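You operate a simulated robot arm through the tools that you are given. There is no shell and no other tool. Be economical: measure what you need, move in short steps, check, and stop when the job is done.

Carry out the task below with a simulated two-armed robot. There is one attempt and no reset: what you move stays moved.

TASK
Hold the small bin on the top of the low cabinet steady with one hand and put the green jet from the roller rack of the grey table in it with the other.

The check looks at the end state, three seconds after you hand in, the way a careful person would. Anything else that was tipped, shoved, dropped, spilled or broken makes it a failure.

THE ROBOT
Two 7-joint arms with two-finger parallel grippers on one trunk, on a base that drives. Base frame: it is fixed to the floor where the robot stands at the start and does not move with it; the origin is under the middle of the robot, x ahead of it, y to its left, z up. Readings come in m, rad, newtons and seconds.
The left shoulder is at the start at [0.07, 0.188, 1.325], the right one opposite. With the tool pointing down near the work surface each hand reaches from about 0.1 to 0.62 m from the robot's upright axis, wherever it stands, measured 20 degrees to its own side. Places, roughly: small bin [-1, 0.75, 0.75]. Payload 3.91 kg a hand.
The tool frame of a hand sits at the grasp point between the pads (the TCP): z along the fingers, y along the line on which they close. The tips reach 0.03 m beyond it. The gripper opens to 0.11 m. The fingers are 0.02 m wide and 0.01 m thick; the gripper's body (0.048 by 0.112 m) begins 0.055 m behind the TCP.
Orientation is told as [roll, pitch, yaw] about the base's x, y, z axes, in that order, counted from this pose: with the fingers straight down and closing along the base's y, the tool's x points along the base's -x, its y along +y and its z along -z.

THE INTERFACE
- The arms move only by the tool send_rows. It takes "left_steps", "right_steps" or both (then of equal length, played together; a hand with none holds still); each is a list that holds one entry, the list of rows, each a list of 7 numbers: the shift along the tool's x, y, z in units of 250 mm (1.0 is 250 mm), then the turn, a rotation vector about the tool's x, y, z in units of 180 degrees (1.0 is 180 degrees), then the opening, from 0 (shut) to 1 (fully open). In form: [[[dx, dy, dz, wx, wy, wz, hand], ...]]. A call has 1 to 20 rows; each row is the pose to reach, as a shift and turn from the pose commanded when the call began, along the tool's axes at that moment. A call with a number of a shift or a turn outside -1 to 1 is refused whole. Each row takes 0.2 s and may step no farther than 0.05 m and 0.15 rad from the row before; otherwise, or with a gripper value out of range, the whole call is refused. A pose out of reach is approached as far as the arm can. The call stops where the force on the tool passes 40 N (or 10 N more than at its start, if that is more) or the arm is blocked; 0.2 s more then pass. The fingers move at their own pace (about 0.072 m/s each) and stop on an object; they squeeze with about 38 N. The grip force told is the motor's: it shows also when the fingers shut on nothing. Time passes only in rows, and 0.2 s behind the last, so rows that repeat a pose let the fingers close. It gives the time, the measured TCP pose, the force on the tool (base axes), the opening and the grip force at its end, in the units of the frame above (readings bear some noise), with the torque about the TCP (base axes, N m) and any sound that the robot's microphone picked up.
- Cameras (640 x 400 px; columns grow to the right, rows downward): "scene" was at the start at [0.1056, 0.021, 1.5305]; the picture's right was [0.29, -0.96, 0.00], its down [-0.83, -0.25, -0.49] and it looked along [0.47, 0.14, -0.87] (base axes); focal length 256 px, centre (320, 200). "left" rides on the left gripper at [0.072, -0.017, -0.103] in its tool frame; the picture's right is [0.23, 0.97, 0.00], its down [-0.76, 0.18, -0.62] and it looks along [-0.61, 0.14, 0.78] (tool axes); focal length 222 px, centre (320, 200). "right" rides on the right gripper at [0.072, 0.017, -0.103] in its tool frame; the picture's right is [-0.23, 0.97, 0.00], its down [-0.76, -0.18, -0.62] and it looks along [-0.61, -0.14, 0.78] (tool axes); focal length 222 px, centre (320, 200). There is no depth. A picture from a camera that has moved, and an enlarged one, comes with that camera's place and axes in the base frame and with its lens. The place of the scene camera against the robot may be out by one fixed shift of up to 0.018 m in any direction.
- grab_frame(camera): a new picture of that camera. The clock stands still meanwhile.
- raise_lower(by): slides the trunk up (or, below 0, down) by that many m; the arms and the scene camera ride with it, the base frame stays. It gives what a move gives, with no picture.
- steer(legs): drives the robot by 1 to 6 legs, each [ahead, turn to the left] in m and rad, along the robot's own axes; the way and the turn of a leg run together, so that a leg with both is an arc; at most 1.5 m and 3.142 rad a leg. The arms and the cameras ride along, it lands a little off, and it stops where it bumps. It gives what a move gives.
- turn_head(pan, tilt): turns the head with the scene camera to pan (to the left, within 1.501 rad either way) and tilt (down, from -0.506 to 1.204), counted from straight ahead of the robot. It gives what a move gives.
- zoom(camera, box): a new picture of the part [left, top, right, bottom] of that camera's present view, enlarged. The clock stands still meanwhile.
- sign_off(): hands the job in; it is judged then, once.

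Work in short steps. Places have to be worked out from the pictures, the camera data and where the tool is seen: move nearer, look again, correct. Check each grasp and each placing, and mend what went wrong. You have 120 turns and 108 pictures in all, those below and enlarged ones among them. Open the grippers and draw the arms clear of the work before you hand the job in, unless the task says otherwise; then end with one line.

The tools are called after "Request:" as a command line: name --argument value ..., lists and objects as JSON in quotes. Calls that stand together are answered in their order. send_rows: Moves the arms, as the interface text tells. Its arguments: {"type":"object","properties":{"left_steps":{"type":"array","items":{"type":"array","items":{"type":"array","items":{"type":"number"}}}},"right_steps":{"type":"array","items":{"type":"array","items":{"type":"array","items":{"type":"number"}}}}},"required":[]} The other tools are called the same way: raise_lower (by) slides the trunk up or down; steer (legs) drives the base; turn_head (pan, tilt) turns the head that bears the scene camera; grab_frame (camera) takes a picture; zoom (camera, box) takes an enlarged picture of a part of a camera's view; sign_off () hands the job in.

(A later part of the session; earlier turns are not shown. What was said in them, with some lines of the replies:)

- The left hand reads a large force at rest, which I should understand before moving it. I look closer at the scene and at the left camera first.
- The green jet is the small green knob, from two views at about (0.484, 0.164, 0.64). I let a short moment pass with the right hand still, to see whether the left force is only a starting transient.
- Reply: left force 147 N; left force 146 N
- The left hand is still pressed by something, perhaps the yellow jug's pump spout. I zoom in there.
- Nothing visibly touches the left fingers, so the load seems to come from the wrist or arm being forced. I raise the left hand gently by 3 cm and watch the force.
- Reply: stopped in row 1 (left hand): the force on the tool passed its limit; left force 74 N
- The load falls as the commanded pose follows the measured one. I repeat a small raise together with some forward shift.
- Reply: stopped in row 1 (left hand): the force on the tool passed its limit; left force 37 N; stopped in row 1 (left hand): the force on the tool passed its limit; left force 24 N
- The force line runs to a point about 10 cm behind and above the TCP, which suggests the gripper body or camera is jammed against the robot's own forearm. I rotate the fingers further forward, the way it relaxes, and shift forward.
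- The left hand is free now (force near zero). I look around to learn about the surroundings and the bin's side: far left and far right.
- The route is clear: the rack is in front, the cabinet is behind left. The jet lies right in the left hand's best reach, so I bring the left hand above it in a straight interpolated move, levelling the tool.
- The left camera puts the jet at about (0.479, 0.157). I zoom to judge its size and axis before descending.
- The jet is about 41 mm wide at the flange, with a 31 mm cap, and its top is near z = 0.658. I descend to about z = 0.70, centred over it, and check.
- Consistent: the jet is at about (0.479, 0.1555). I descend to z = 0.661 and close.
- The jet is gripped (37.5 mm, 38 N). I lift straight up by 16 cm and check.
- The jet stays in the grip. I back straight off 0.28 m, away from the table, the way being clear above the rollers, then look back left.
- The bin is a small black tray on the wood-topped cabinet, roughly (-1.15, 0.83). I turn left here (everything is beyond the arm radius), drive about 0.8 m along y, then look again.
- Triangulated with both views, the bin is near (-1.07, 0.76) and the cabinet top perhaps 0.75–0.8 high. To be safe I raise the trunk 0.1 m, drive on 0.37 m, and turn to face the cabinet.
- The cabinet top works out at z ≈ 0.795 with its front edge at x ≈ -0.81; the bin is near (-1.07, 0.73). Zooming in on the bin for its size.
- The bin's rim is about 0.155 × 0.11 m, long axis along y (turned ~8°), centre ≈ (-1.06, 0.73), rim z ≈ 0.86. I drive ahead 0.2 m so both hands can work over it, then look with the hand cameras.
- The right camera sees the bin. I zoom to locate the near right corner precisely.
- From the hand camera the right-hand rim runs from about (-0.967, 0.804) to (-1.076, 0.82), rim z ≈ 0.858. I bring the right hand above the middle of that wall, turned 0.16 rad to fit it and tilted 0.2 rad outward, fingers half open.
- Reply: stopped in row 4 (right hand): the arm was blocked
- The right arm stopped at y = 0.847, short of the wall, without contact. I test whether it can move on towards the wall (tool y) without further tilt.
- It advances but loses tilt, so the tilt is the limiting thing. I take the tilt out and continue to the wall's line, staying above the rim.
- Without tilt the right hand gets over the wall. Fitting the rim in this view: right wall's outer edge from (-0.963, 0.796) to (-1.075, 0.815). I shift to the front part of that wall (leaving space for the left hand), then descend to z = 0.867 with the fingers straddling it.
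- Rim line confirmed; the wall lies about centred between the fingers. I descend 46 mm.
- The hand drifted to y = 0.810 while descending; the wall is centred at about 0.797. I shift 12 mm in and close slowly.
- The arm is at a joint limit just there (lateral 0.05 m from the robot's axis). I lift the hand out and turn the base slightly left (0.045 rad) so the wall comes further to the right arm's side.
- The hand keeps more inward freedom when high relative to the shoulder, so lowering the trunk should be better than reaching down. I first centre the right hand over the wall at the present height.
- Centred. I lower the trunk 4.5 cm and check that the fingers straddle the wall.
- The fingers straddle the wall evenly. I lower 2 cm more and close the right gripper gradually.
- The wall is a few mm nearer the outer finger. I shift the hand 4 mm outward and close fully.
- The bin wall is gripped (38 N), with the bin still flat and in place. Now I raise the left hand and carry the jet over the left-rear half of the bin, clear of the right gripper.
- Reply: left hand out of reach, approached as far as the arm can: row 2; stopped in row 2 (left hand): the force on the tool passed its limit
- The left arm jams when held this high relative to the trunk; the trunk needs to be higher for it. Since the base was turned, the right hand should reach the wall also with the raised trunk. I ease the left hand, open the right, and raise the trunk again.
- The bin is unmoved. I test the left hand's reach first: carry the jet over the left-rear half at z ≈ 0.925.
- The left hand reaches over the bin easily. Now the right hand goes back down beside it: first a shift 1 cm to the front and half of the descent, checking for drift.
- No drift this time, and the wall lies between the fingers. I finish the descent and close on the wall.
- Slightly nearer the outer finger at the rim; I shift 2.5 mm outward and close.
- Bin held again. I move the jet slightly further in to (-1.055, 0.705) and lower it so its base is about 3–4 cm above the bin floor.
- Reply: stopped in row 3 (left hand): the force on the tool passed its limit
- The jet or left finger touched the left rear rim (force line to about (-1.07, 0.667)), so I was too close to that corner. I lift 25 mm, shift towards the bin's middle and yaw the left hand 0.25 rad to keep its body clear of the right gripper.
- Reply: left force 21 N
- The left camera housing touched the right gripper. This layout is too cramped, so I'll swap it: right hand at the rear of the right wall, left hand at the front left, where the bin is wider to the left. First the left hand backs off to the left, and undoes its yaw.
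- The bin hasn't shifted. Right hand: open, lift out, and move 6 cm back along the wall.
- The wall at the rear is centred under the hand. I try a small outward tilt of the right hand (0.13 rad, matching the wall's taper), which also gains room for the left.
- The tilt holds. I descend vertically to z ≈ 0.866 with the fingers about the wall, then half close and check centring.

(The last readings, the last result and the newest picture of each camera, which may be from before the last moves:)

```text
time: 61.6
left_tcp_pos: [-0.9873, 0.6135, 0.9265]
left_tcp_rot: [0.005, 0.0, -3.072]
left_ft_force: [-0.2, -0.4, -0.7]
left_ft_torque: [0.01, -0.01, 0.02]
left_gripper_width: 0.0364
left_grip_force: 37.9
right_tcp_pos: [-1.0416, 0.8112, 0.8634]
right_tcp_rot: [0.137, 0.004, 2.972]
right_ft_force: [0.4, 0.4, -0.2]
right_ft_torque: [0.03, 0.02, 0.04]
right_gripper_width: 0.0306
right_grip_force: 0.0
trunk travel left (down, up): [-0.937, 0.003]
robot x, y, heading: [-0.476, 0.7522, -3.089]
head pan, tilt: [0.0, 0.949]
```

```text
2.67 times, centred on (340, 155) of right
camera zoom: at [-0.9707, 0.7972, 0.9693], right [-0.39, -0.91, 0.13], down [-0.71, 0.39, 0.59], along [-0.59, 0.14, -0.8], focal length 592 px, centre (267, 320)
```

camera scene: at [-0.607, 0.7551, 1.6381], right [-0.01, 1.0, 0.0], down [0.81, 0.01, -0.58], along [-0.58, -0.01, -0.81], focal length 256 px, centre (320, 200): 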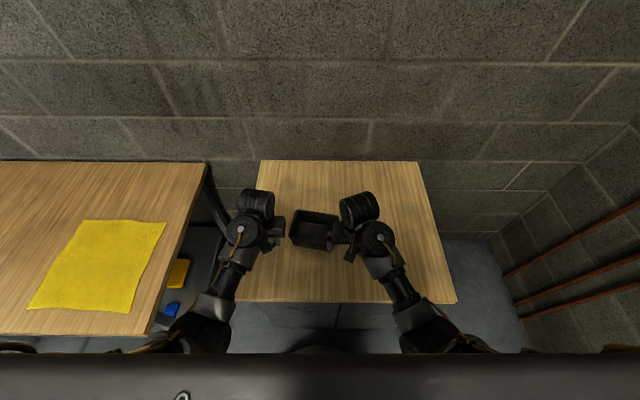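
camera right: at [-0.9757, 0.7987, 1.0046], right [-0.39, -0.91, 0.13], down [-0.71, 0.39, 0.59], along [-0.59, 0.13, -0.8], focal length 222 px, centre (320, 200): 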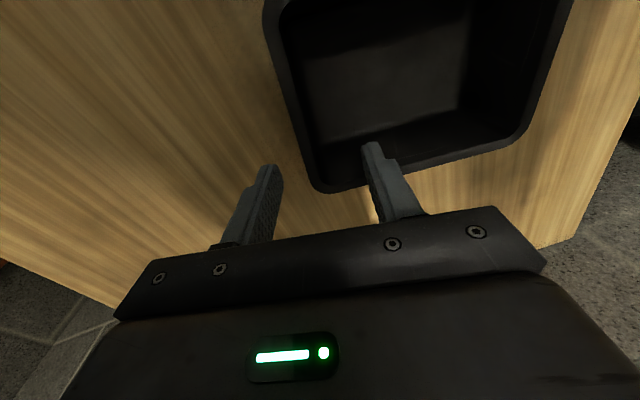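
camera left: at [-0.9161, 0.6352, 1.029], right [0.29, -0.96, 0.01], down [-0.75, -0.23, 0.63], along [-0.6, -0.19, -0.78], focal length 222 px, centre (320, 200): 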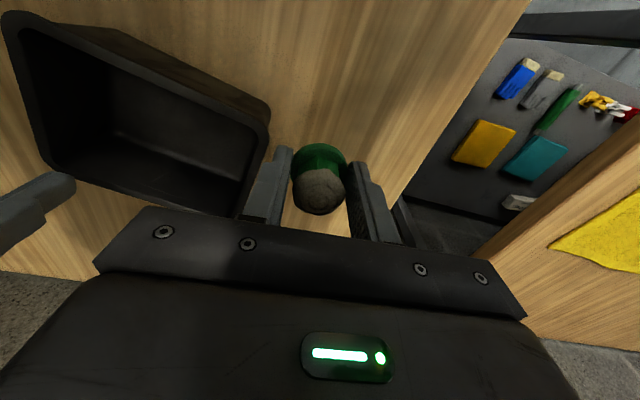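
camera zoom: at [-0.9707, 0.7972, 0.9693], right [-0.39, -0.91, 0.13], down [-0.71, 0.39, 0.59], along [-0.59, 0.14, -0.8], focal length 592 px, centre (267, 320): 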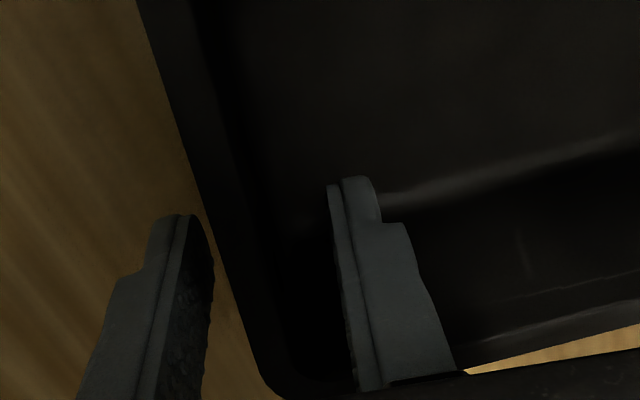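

Nearly centred; I shift 3 mm outward and close.

Request:
send_rows --right_steps '[[[0, -0.012, 0, 0, 0, 0, 0.28], [0, -0.012, 0, 0, 0, 0, 0.15], [0, -0.012, 0, 0, 0, 0, 0.0], [0, -0.012, 0, 0, 0, 0, 0.0], [0, -0.012, 0, 0, 0, 0, 0.0]]]'

Request:
zoom --camera "scene" --box '[240, 170, 400, 270]'

Request:
grab_frame --camera "left"

```text
time: 62.8
left_tcp_pos: [-0.9864, 0.6122, 0.9258]
left_tcp_rot: [0.002, 0.0, -3.072]
left_ft_force: [0.9, -0.1, -0.4]
left_ft_torque: [0.01, -0.02, -0.03]
left_gripper_width: 0.0363
left_grip_force: 38.4
right_tcp_pos: [-1.0409, 0.8134, 0.8663]
right_tcp_rot: [0.137, 0.001, 2.972]
right_ft_force: [-4.6, 0.2, 8.6]
right_ft_torque: [0.0, -0.33, -0.05]
right_gripper_width: 0.0036
right_grip_force: 38.3
trunk travel left (down, up): [-0.937, 0.003]
robot x, y, heading: [-0.4746, 0.7538, -3.08]
head pan, tilt: [0.0, 0.949]
```

```text
4.00 times, centred on (320, 220) of scene
camera zoom: at [-0.6053, 0.7495, 1.6403], right [-0.05, 1.0, 0.0], down [0.81, 0.04, -0.58], along [-0.58, -0.03, -0.81], focal length 1023 px, centre (320, 120)
```

zoom: 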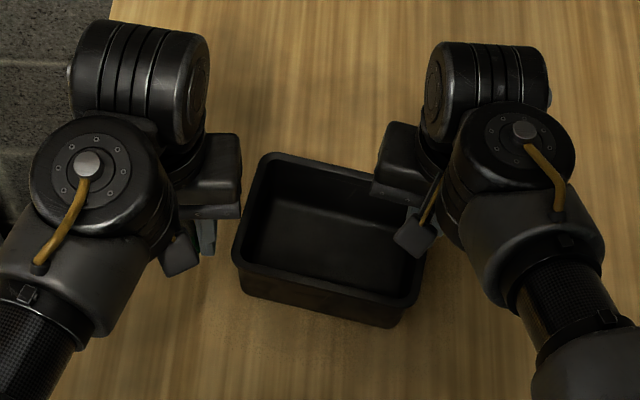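

```text
41 pictures are left
camera left: at [-0.9167, 0.635, 1.0288], right [0.29, -0.96, 0.01], down [-0.75, -0.23, 0.62], along [-0.6, -0.19, -0.78], focal length 222 px, centre (320, 200)
```

left: 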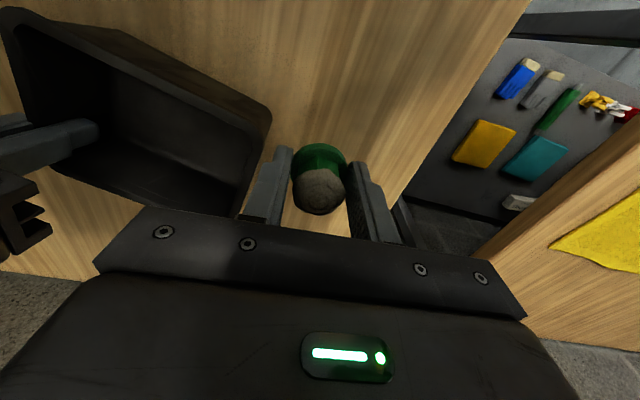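

The bin is now held without any twisting load and there's much more room. I carry the jet over the front-left part, to (-1.025, 0.705), still above the rim.

Request:
send_rows --left_steps '[[[-0.04, -0.12, 0, 0, 0, 0, 0], [-0.08, -0.25, 0, 0, 0, 0, 0], [-0.128, -0.382, 0, 0, 0, 0, 0], [-0.128, -0.382, 0, 0, 0, 0, 0]]]'

Request:
grab_frame --camera "left"

Request:
zoom --camera "scene" --box '[240, 170, 400, 270]'

```text
time: 63.8
left_tcp_pos: [-1.0257, 0.6988, 0.9238]
left_tcp_rot: [0.013, -0.002, -3.064]
left_ft_force: [-0.6, 0.0, -0.2]
left_ft_torque: [-0.02, 0.03, 0.0]
left_gripper_width: 0.0366
left_grip_force: 37.6
right_tcp_pos: [-1.0402, 0.8145, 0.8653]
right_tcp_rot: [0.138, 0.003, 2.971]
right_ft_force: [-4.8, -0.1, 17.2]
right_ft_torque: [-0.12, -0.24, 0.0]
right_gripper_width: 0.0034
right_grip_force: 38.3
trunk travel left (down, up): [-0.937, 0.003]
robot x, y, heading: [-0.4736, 0.754, -3.085]
head pan, tilt: [0.0, 0.949]
```

```text
40 pictures are left
camera left: at [-0.9551, 0.7228, 1.0256], right [0.3, -0.95, 0.01], down [-0.75, -0.23, 0.63], along [-0.6, -0.2, -0.78], focal length 222 px, centre (320, 200)
```

left: 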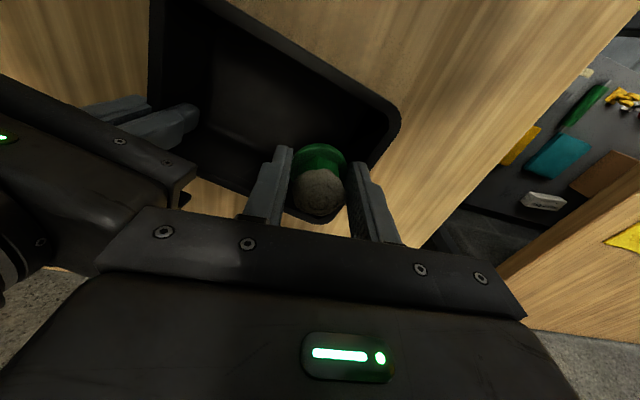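

```text
4.00 times, centred on (320, 220) of scene
camera zoom: at [-0.6042, 0.749, 1.6404], right [-0.05, 1.0, 0.0], down [0.81, 0.04, -0.58], along [-0.58, -0.03, -0.81], focal length 1023 px, centre (320, 120)
```

zoom: 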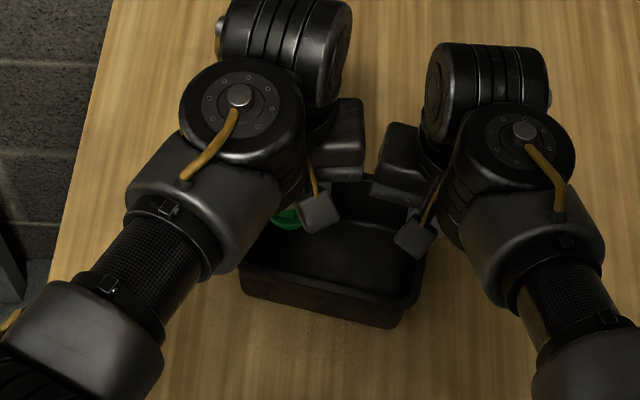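

Jet is over the bin, about 1.5 cm inside the left wall. I descend 2 cm and check for drift.

Request:
send_rows --left_steps '[[[0, 0, 0.04, 0, 0, 0, 0], [0, 0, 0.08, 0, 0, 0, 0], [0, 0, 0.08, 0, 0, 0, 0]]]'

Request:
grab_frame --camera "left"

```text
time: 64.6
left_tcp_pos: [-1.0274, 0.6944, 0.9031]
left_tcp_rot: [0.017, -0.002, -3.063]
left_ft_force: [3.6, -2.2, 11.5]
left_ft_torque: [-0.38, -0.07, 0.15]
left_gripper_width: 0.0368
left_grip_force: 38.1
right_tcp_pos: [-1.0385, 0.8136, 0.8638]
right_tcp_rot: [0.135, 0.001, 2.973]
right_ft_force: [-7.7, -5.3, 10.6]
right_ft_torque: [1.19, 0.22, -0.47]
right_gripper_width: 0.0049
right_grip_force: 37.9
trunk travel left (down, up): [-0.937, 0.003]
robot x, y, heading: [-0.4735, 0.7527, -3.085]
head pan, tilt: [0.0, 0.949]
```

```text
38 pictures are left
camera left: at [-0.9567, 0.7187, 1.0051], right [0.3, -0.95, 0.02], down [-0.74, -0.23, 0.63], along [-0.6, -0.2, -0.78], focal length 222 px, centre (320, 200)
```

left: 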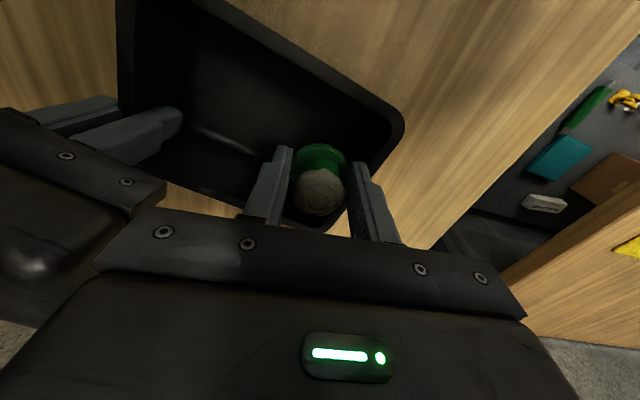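

The left fingertip touched the left rim (so the rim is nearer z 0.87, at y ≈ 0.665). I lift 1.5 cm and try to gain a few mm to the right; the jet itself is inside the rim and can be released just above it.

Request:
send_rows --left_steps '[[[0, 0, -0.04, 0, 0, 0, 0], [0, -0.02, -0.08, 0, 0, 0, 0], [0, -0.04, -0.08, 0, 0, 0, 0], [0, -0.04, -0.08, 0, 0, 0, 0]]]'

Request:
grab_frame --camera "left"

Request:
grab_frame --camera "right"

```text
time: 65.6
left_tcp_pos: [-1.0281, 0.702, 0.9207]
left_tcp_rot: [0.026, -0.002, -3.061]
left_ft_force: [0.1, -0.1, -0.2]
left_ft_torque: [-0.01, 0.0, 0.0]
left_gripper_width: 0.0364
left_grip_force: 38.1
right_tcp_pos: [-1.0397, 0.8154, 0.8658]
right_tcp_rot: [0.139, 0.003, 2.973]
right_ft_force: [0.6, 6.9, 17.4]
right_ft_torque: [0.44, -0.42, -0.01]
right_gripper_width: 0.004
right_grip_force: 37.5
trunk travel left (down, up): [-0.937, 0.003]
robot x, y, heading: [-0.4723, 0.7547, -3.089]
head pan, tilt: [0.0, 0.949]
```

```text
37 pictures are left
camera left: at [-0.9578, 0.7278, 1.0216], right [0.3, -0.95, 0.03], down [-0.74, -0.22, 0.63], along [-0.59, -0.21, -0.78], focal length 222 px, centre (320, 200)
```

left: 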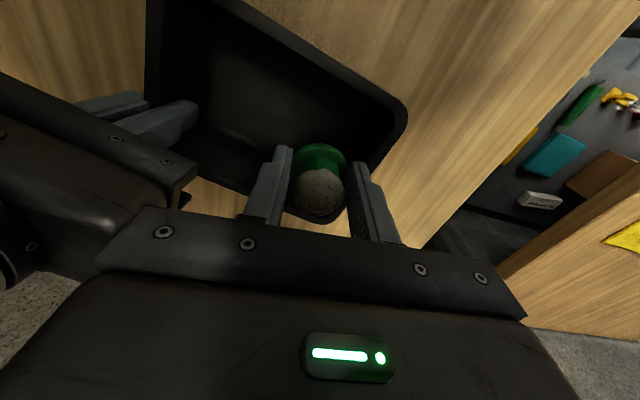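

```text
36 pictures are left
camera right: at [-0.9685, 0.8003, 0.97], right [-0.39, -0.91, 0.13], down [-0.71, 0.39, 0.59], along [-0.59, 0.13, -0.8], focal length 222 px, centre (320, 200)
```

right: 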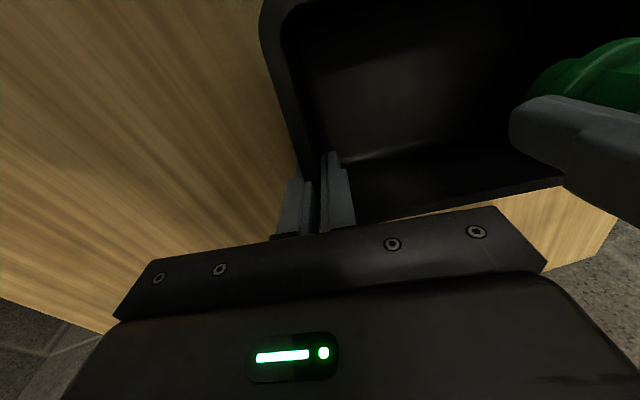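

The jet now sits at y ≈ 0.70, fully inside the rim by more than 1 cm on each side. I lower 8 mm and release it into the held bin.

Request:
send_rows --left_steps '[[[0, -0.01, 0.03, 0, 0, 0, 0], [0, -0.01, 0.03, 0, 0, 0, 0.5], [0, -0.01, 0.03, 0, 0, 0, 0.6], [0, -0.01, 0.03, 0, 0, 0, 0.6]]]'

Request:
grab_frame --camera "left"

Request:
grab_frame --camera "right"

```text
time: 66.6
left_tcp_pos: [-1.0285, 0.702, 0.9129]
left_tcp_rot: [0.029, -0.005, -3.059]
left_ft_force: [0.7, 0.9, -0.4]
left_ft_torque: [-0.01, -0.04, -0.01]
left_gripper_width: 0.0661
left_grip_force: 0.0
right_tcp_pos: [-1.0391, 0.8161, 0.8646]
right_tcp_rot: [0.139, 0.001, 2.973]
right_ft_force: [1.3, 6.1, 16.4]
right_ft_torque: [0.35, -0.6, 0.12]
right_gripper_width: 0.0038
right_grip_force: 38.2
trunk travel left (down, up): [-0.937, 0.003]
robot x, y, heading: [-0.4758, 0.7553, -3.088]
head pan, tilt: [0.0, 0.949]
```

```text
35 pictures are left
camera left: at [-0.9592, 0.7274, 1.0151], right [0.31, -0.95, 0.03], down [-0.74, -0.22, 0.63], along [-0.59, -0.22, -0.77], focal length 222 px, centre (320, 200)
```

left: 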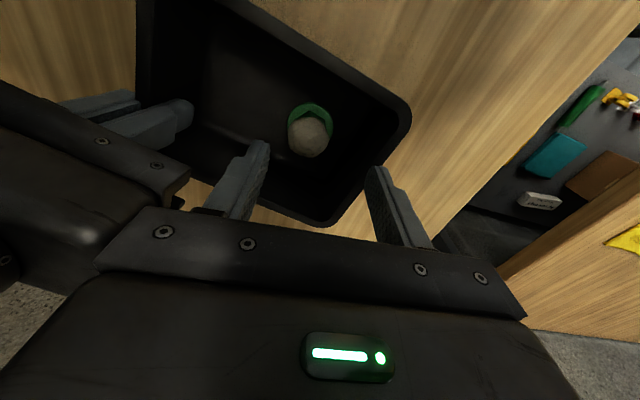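

```text
34 pictures are left
camera right: at [-0.9685, 0.8, 0.97], right [-0.39, -0.91, 0.13], down [-0.71, 0.39, 0.59], along [-0.59, 0.13, -0.8], focal length 222 px, centre (320, 200)
```

right: 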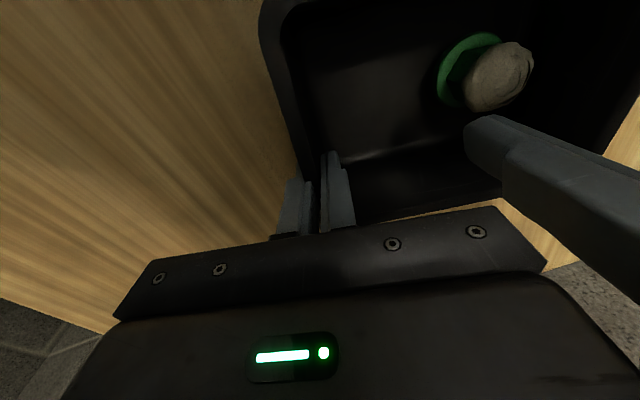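

The jet stands in the bin. I withdraw the left hand: up a little, then to the left and back toward the robot.

Request:
send_rows --left_steps '[[[0, 0.01, -0.04, 0, 0, 0, 0.6], [0, 0.05, -0.08, 0, 0, 0, 0.6], [0, 0.2, -0.08, 0, 0, 0, 0.6], [0.08, 0.36, -0.08, 0, 0, 0, 0.6], [0.24, 0.42, -0.08, 0, 0, 0, 0.6], [0.4, 0.42, -0.08, 0, 0, 0, 0.6], [0.55, 0.42, -0.08, 0, 0, 0, 0.6]]]'

Request:
grab_frame --camera "right"

Request:
zoom --camera "scene" --box '[240, 170, 400, 270]'

```text
time: 68.2
left_tcp_pos: [-0.8806, 0.6275, 0.9396]
left_tcp_rot: [0.006, -0.002, -3.07]
left_ft_force: [-0.1, 0.3, -0.3]
left_ft_torque: [-0.02, 0.01, 0.02]
left_gripper_width: 0.0659
left_grip_force: 0.1
right_tcp_pos: [-1.0382, 0.8147, 0.8655]
right_tcp_rot: [0.137, 0.001, 2.973]
right_ft_force: [6.6, 2.7, 14.1]
right_ft_torque: [0.37, 0.03, -0.02]
right_gripper_width: 0.0037
right_grip_force: 37.8
trunk travel left (down, up): [-0.937, 0.003]
robot x, y, heading: [-0.4741, 0.7526, -3.079]
head pan, tilt: [0.0, 0.949]
```

```text
33 pictures are left
camera right: at [-0.9685, 0.7995, 0.97], right [-0.39, -0.91, 0.13], down [-0.71, 0.39, 0.59], along [-0.59, 0.13, -0.8], focal length 222 px, centre (320, 200)
```

right: 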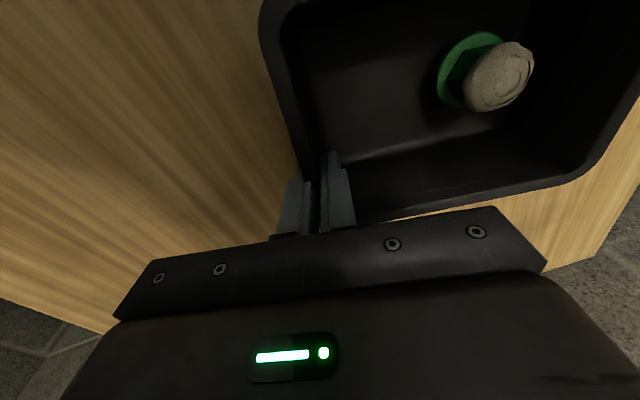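

```text
4.00 times, centred on (320, 220) of scene
camera zoom: at [-0.6031, 0.7497, 1.6403], right [-0.06, 1.0, 0.0], down [0.81, 0.04, -0.58], along [-0.58, -0.03, -0.81], focal length 1023 px, centre (320, 120)
```

zoom: 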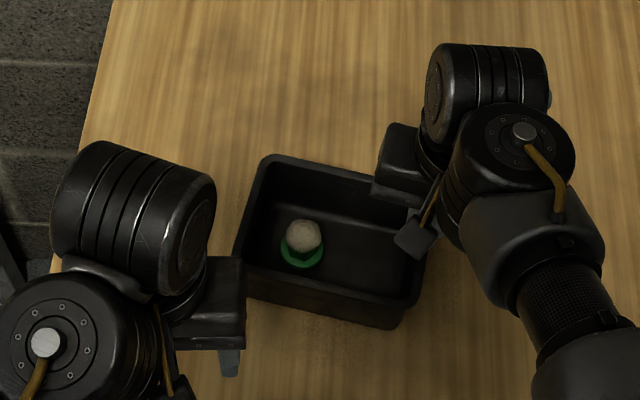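

The jet stands upright in the bin. Now the right hand opens and rises vertically off the wall, then retreats outward.

Request:
send_rows --right_steps '[[[0, 0, 0, 0, 0, 0, 0.15], [0, 0, 0, 0, 0, 0, 0.3], [0, 0, 0, 0, 0, 0, 0.4], [0, 0.01, -0.06, 0, 0, 0, 0.4], [0, 0.02, -0.14, 0, 0, 0, 0.4], [0, 0.033, -0.238, 0, 0, 0, 0.4], [0.0, -0.1, -0.26, 0, 0, 0, 0.4], [0.12, -0.2, -0.26, 0, 0, 0, 0.4], [0.28, -0.22, -0.26, 0, 0, 0, 0.4]]]'

Request:
zoom --camera "scene" --box '[220, 150, 420, 275]'

```text
time: 70.2
left_tcp_pos: [-0.8802, 0.6274, 0.94]
left_tcp_rot: [0.004, -0.001, -3.072]
left_ft_force: [-0.4, -0.9, 0.1]
left_ft_torque: [-0.01, -0.04, -0.01]
left_gripper_width: 0.066
left_grip_force: 0.1
right_tcp_pos: [-0.9586, 0.8636, 0.9231]
right_tcp_rot: [0.137, 0.001, 2.972]
right_ft_force: [0.3, -0.6, 0.6]
right_ft_torque: [0.02, 0.04, 0.02]
right_gripper_width: 0.0441
right_grip_force: 0.0
trunk travel left (down, up): [-0.937, 0.003]
robot x, y, heading: [-0.4781, 0.7541, -3.086]
head pan, tilt: [0.0, 0.949]
```

```text
3.20 times, centred on (320, 212) of scene
camera zoom: at [-0.603, 0.7488, 1.6404], right [-0.06, 1.0, 0.0], down [0.81, 0.05, -0.58], along [-0.58, -0.03, -0.81], focal length 818 px, centre (320, 160)
```

zoom: 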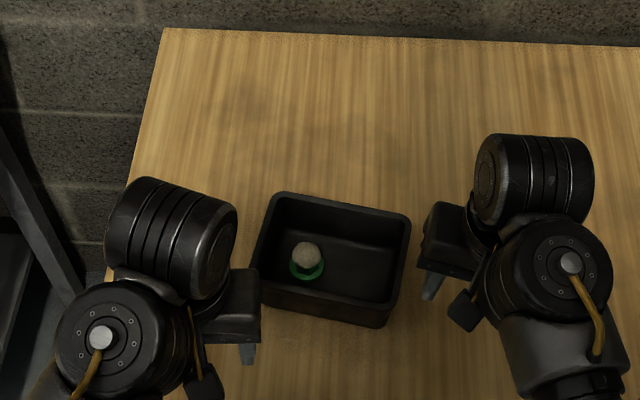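

Both hands are off, and the bin with the jet stands where it was. I back the robot off 0.2 m so that the arms are well clear, and check the end state.

Request:
steer --legs '[[-0.2, 0]]'

Request:
send_rows --left_steps '[[[0, 0, 0, 0, 0, 0, 1], [0, 0, 0, 0, 0, 0, 1], [0, 0, 0, 0, 0, 0, 1]]]' --right_steps '[[[0, 0, 0, 0, 0, 0, 1], [0, 0, 0, 0, 0, 0, 1], [0, 0, 0, 0, 0, 0, 1]]]'

Request:
zoom --camera "scene" --box '[220, 80, 420, 205]'

Request:
grab_frame --camera "scene"

```text
time: 71.8
left_tcp_pos: [-0.6797, 0.6393, 0.9385]
left_tcp_rot: [0.006, -0.001, -3.071]
left_ft_force: [0.1, 0.0, 0.5]
left_ft_torque: [-0.04, 0.0, 0.02]
left_gripper_width: 0.0661
left_grip_force: 0.0
right_tcp_pos: [-0.7594, 0.8751, 0.9208]
right_tcp_rot: [0.136, 0.004, 2.975]
right_ft_force: [1.2, -0.5, -0.4]
right_ft_torque: [-0.01, -0.03, 0.0]
right_gripper_width: 0.0442
right_grip_force: 0.1
trunk travel left (down, up): [-0.937, 0.003]
robot x, y, heading: [-0.271, 0.7648, -3.082]
head pan, tilt: [0.0, 0.949]
```

```text
time: 72.6
left_tcp_pos: [-0.6792, 0.6396, 0.9382]
left_tcp_rot: [0.005, -0.002, -3.072]
left_ft_force: [-0.9, -0.6, -0.6]
left_ft_torque: [-0.01, 0.01, 0.01]
left_gripper_width: 0.1099
left_grip_force: 0.0
right_tcp_pos: [-0.7573, 0.8742, 0.9217]
right_tcp_rot: [0.137, 0.004, 2.975]
right_ft_force: [-0.2, -0.5, -0.3]
right_ft_torque: [0.01, -0.04, -0.01]
right_gripper_width: 0.1101
right_grip_force: 0.0
trunk travel left (down, up): [-0.937, 0.003]
robot x, y, heading: [-0.272, 0.7671, -3.085]
head pan, tilt: [0.0, 0.949]
```

```text
3.20 times, centred on (320, 142) of scene
camera zoom: at [-0.402, 0.7605, 1.6402], right [-0.06, 1.0, 0.0], down [0.81, 0.05, -0.58], along [-0.58, -0.03, -0.81], focal length 818 px, centre (320, 384)
```

zoom: 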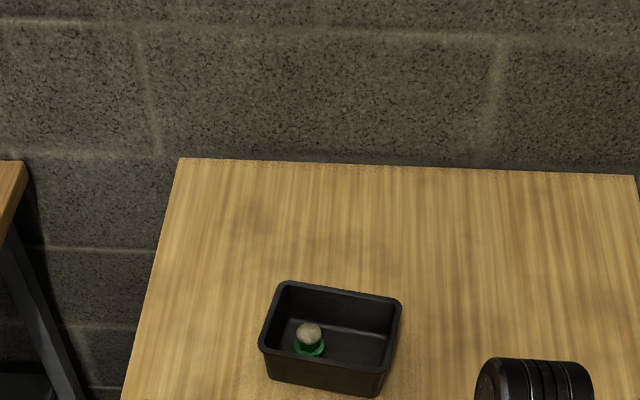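

```text
29 pictures are left
camera scene: at [-0.402, 0.7605, 1.6402], right [-0.06, 1.0, 0.0], down [0.81, 0.05, -0.58], along [-0.58, -0.03, -0.81], focal length 256 px, centre (320, 200)
```

scene: 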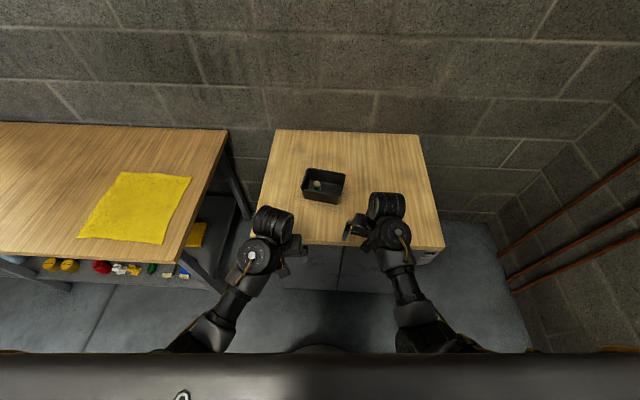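

The jet stands in the bin, the bin is in its place, the grippers are open and the arms clear. I hand the job in.

Request:
sign_off

```text
The job is handed in.
```

The green jet is standing upright in the small bin on the low cabinet. The right hand held the bin while the left dropped the jet in, and I saw nothing else moved or tipped.
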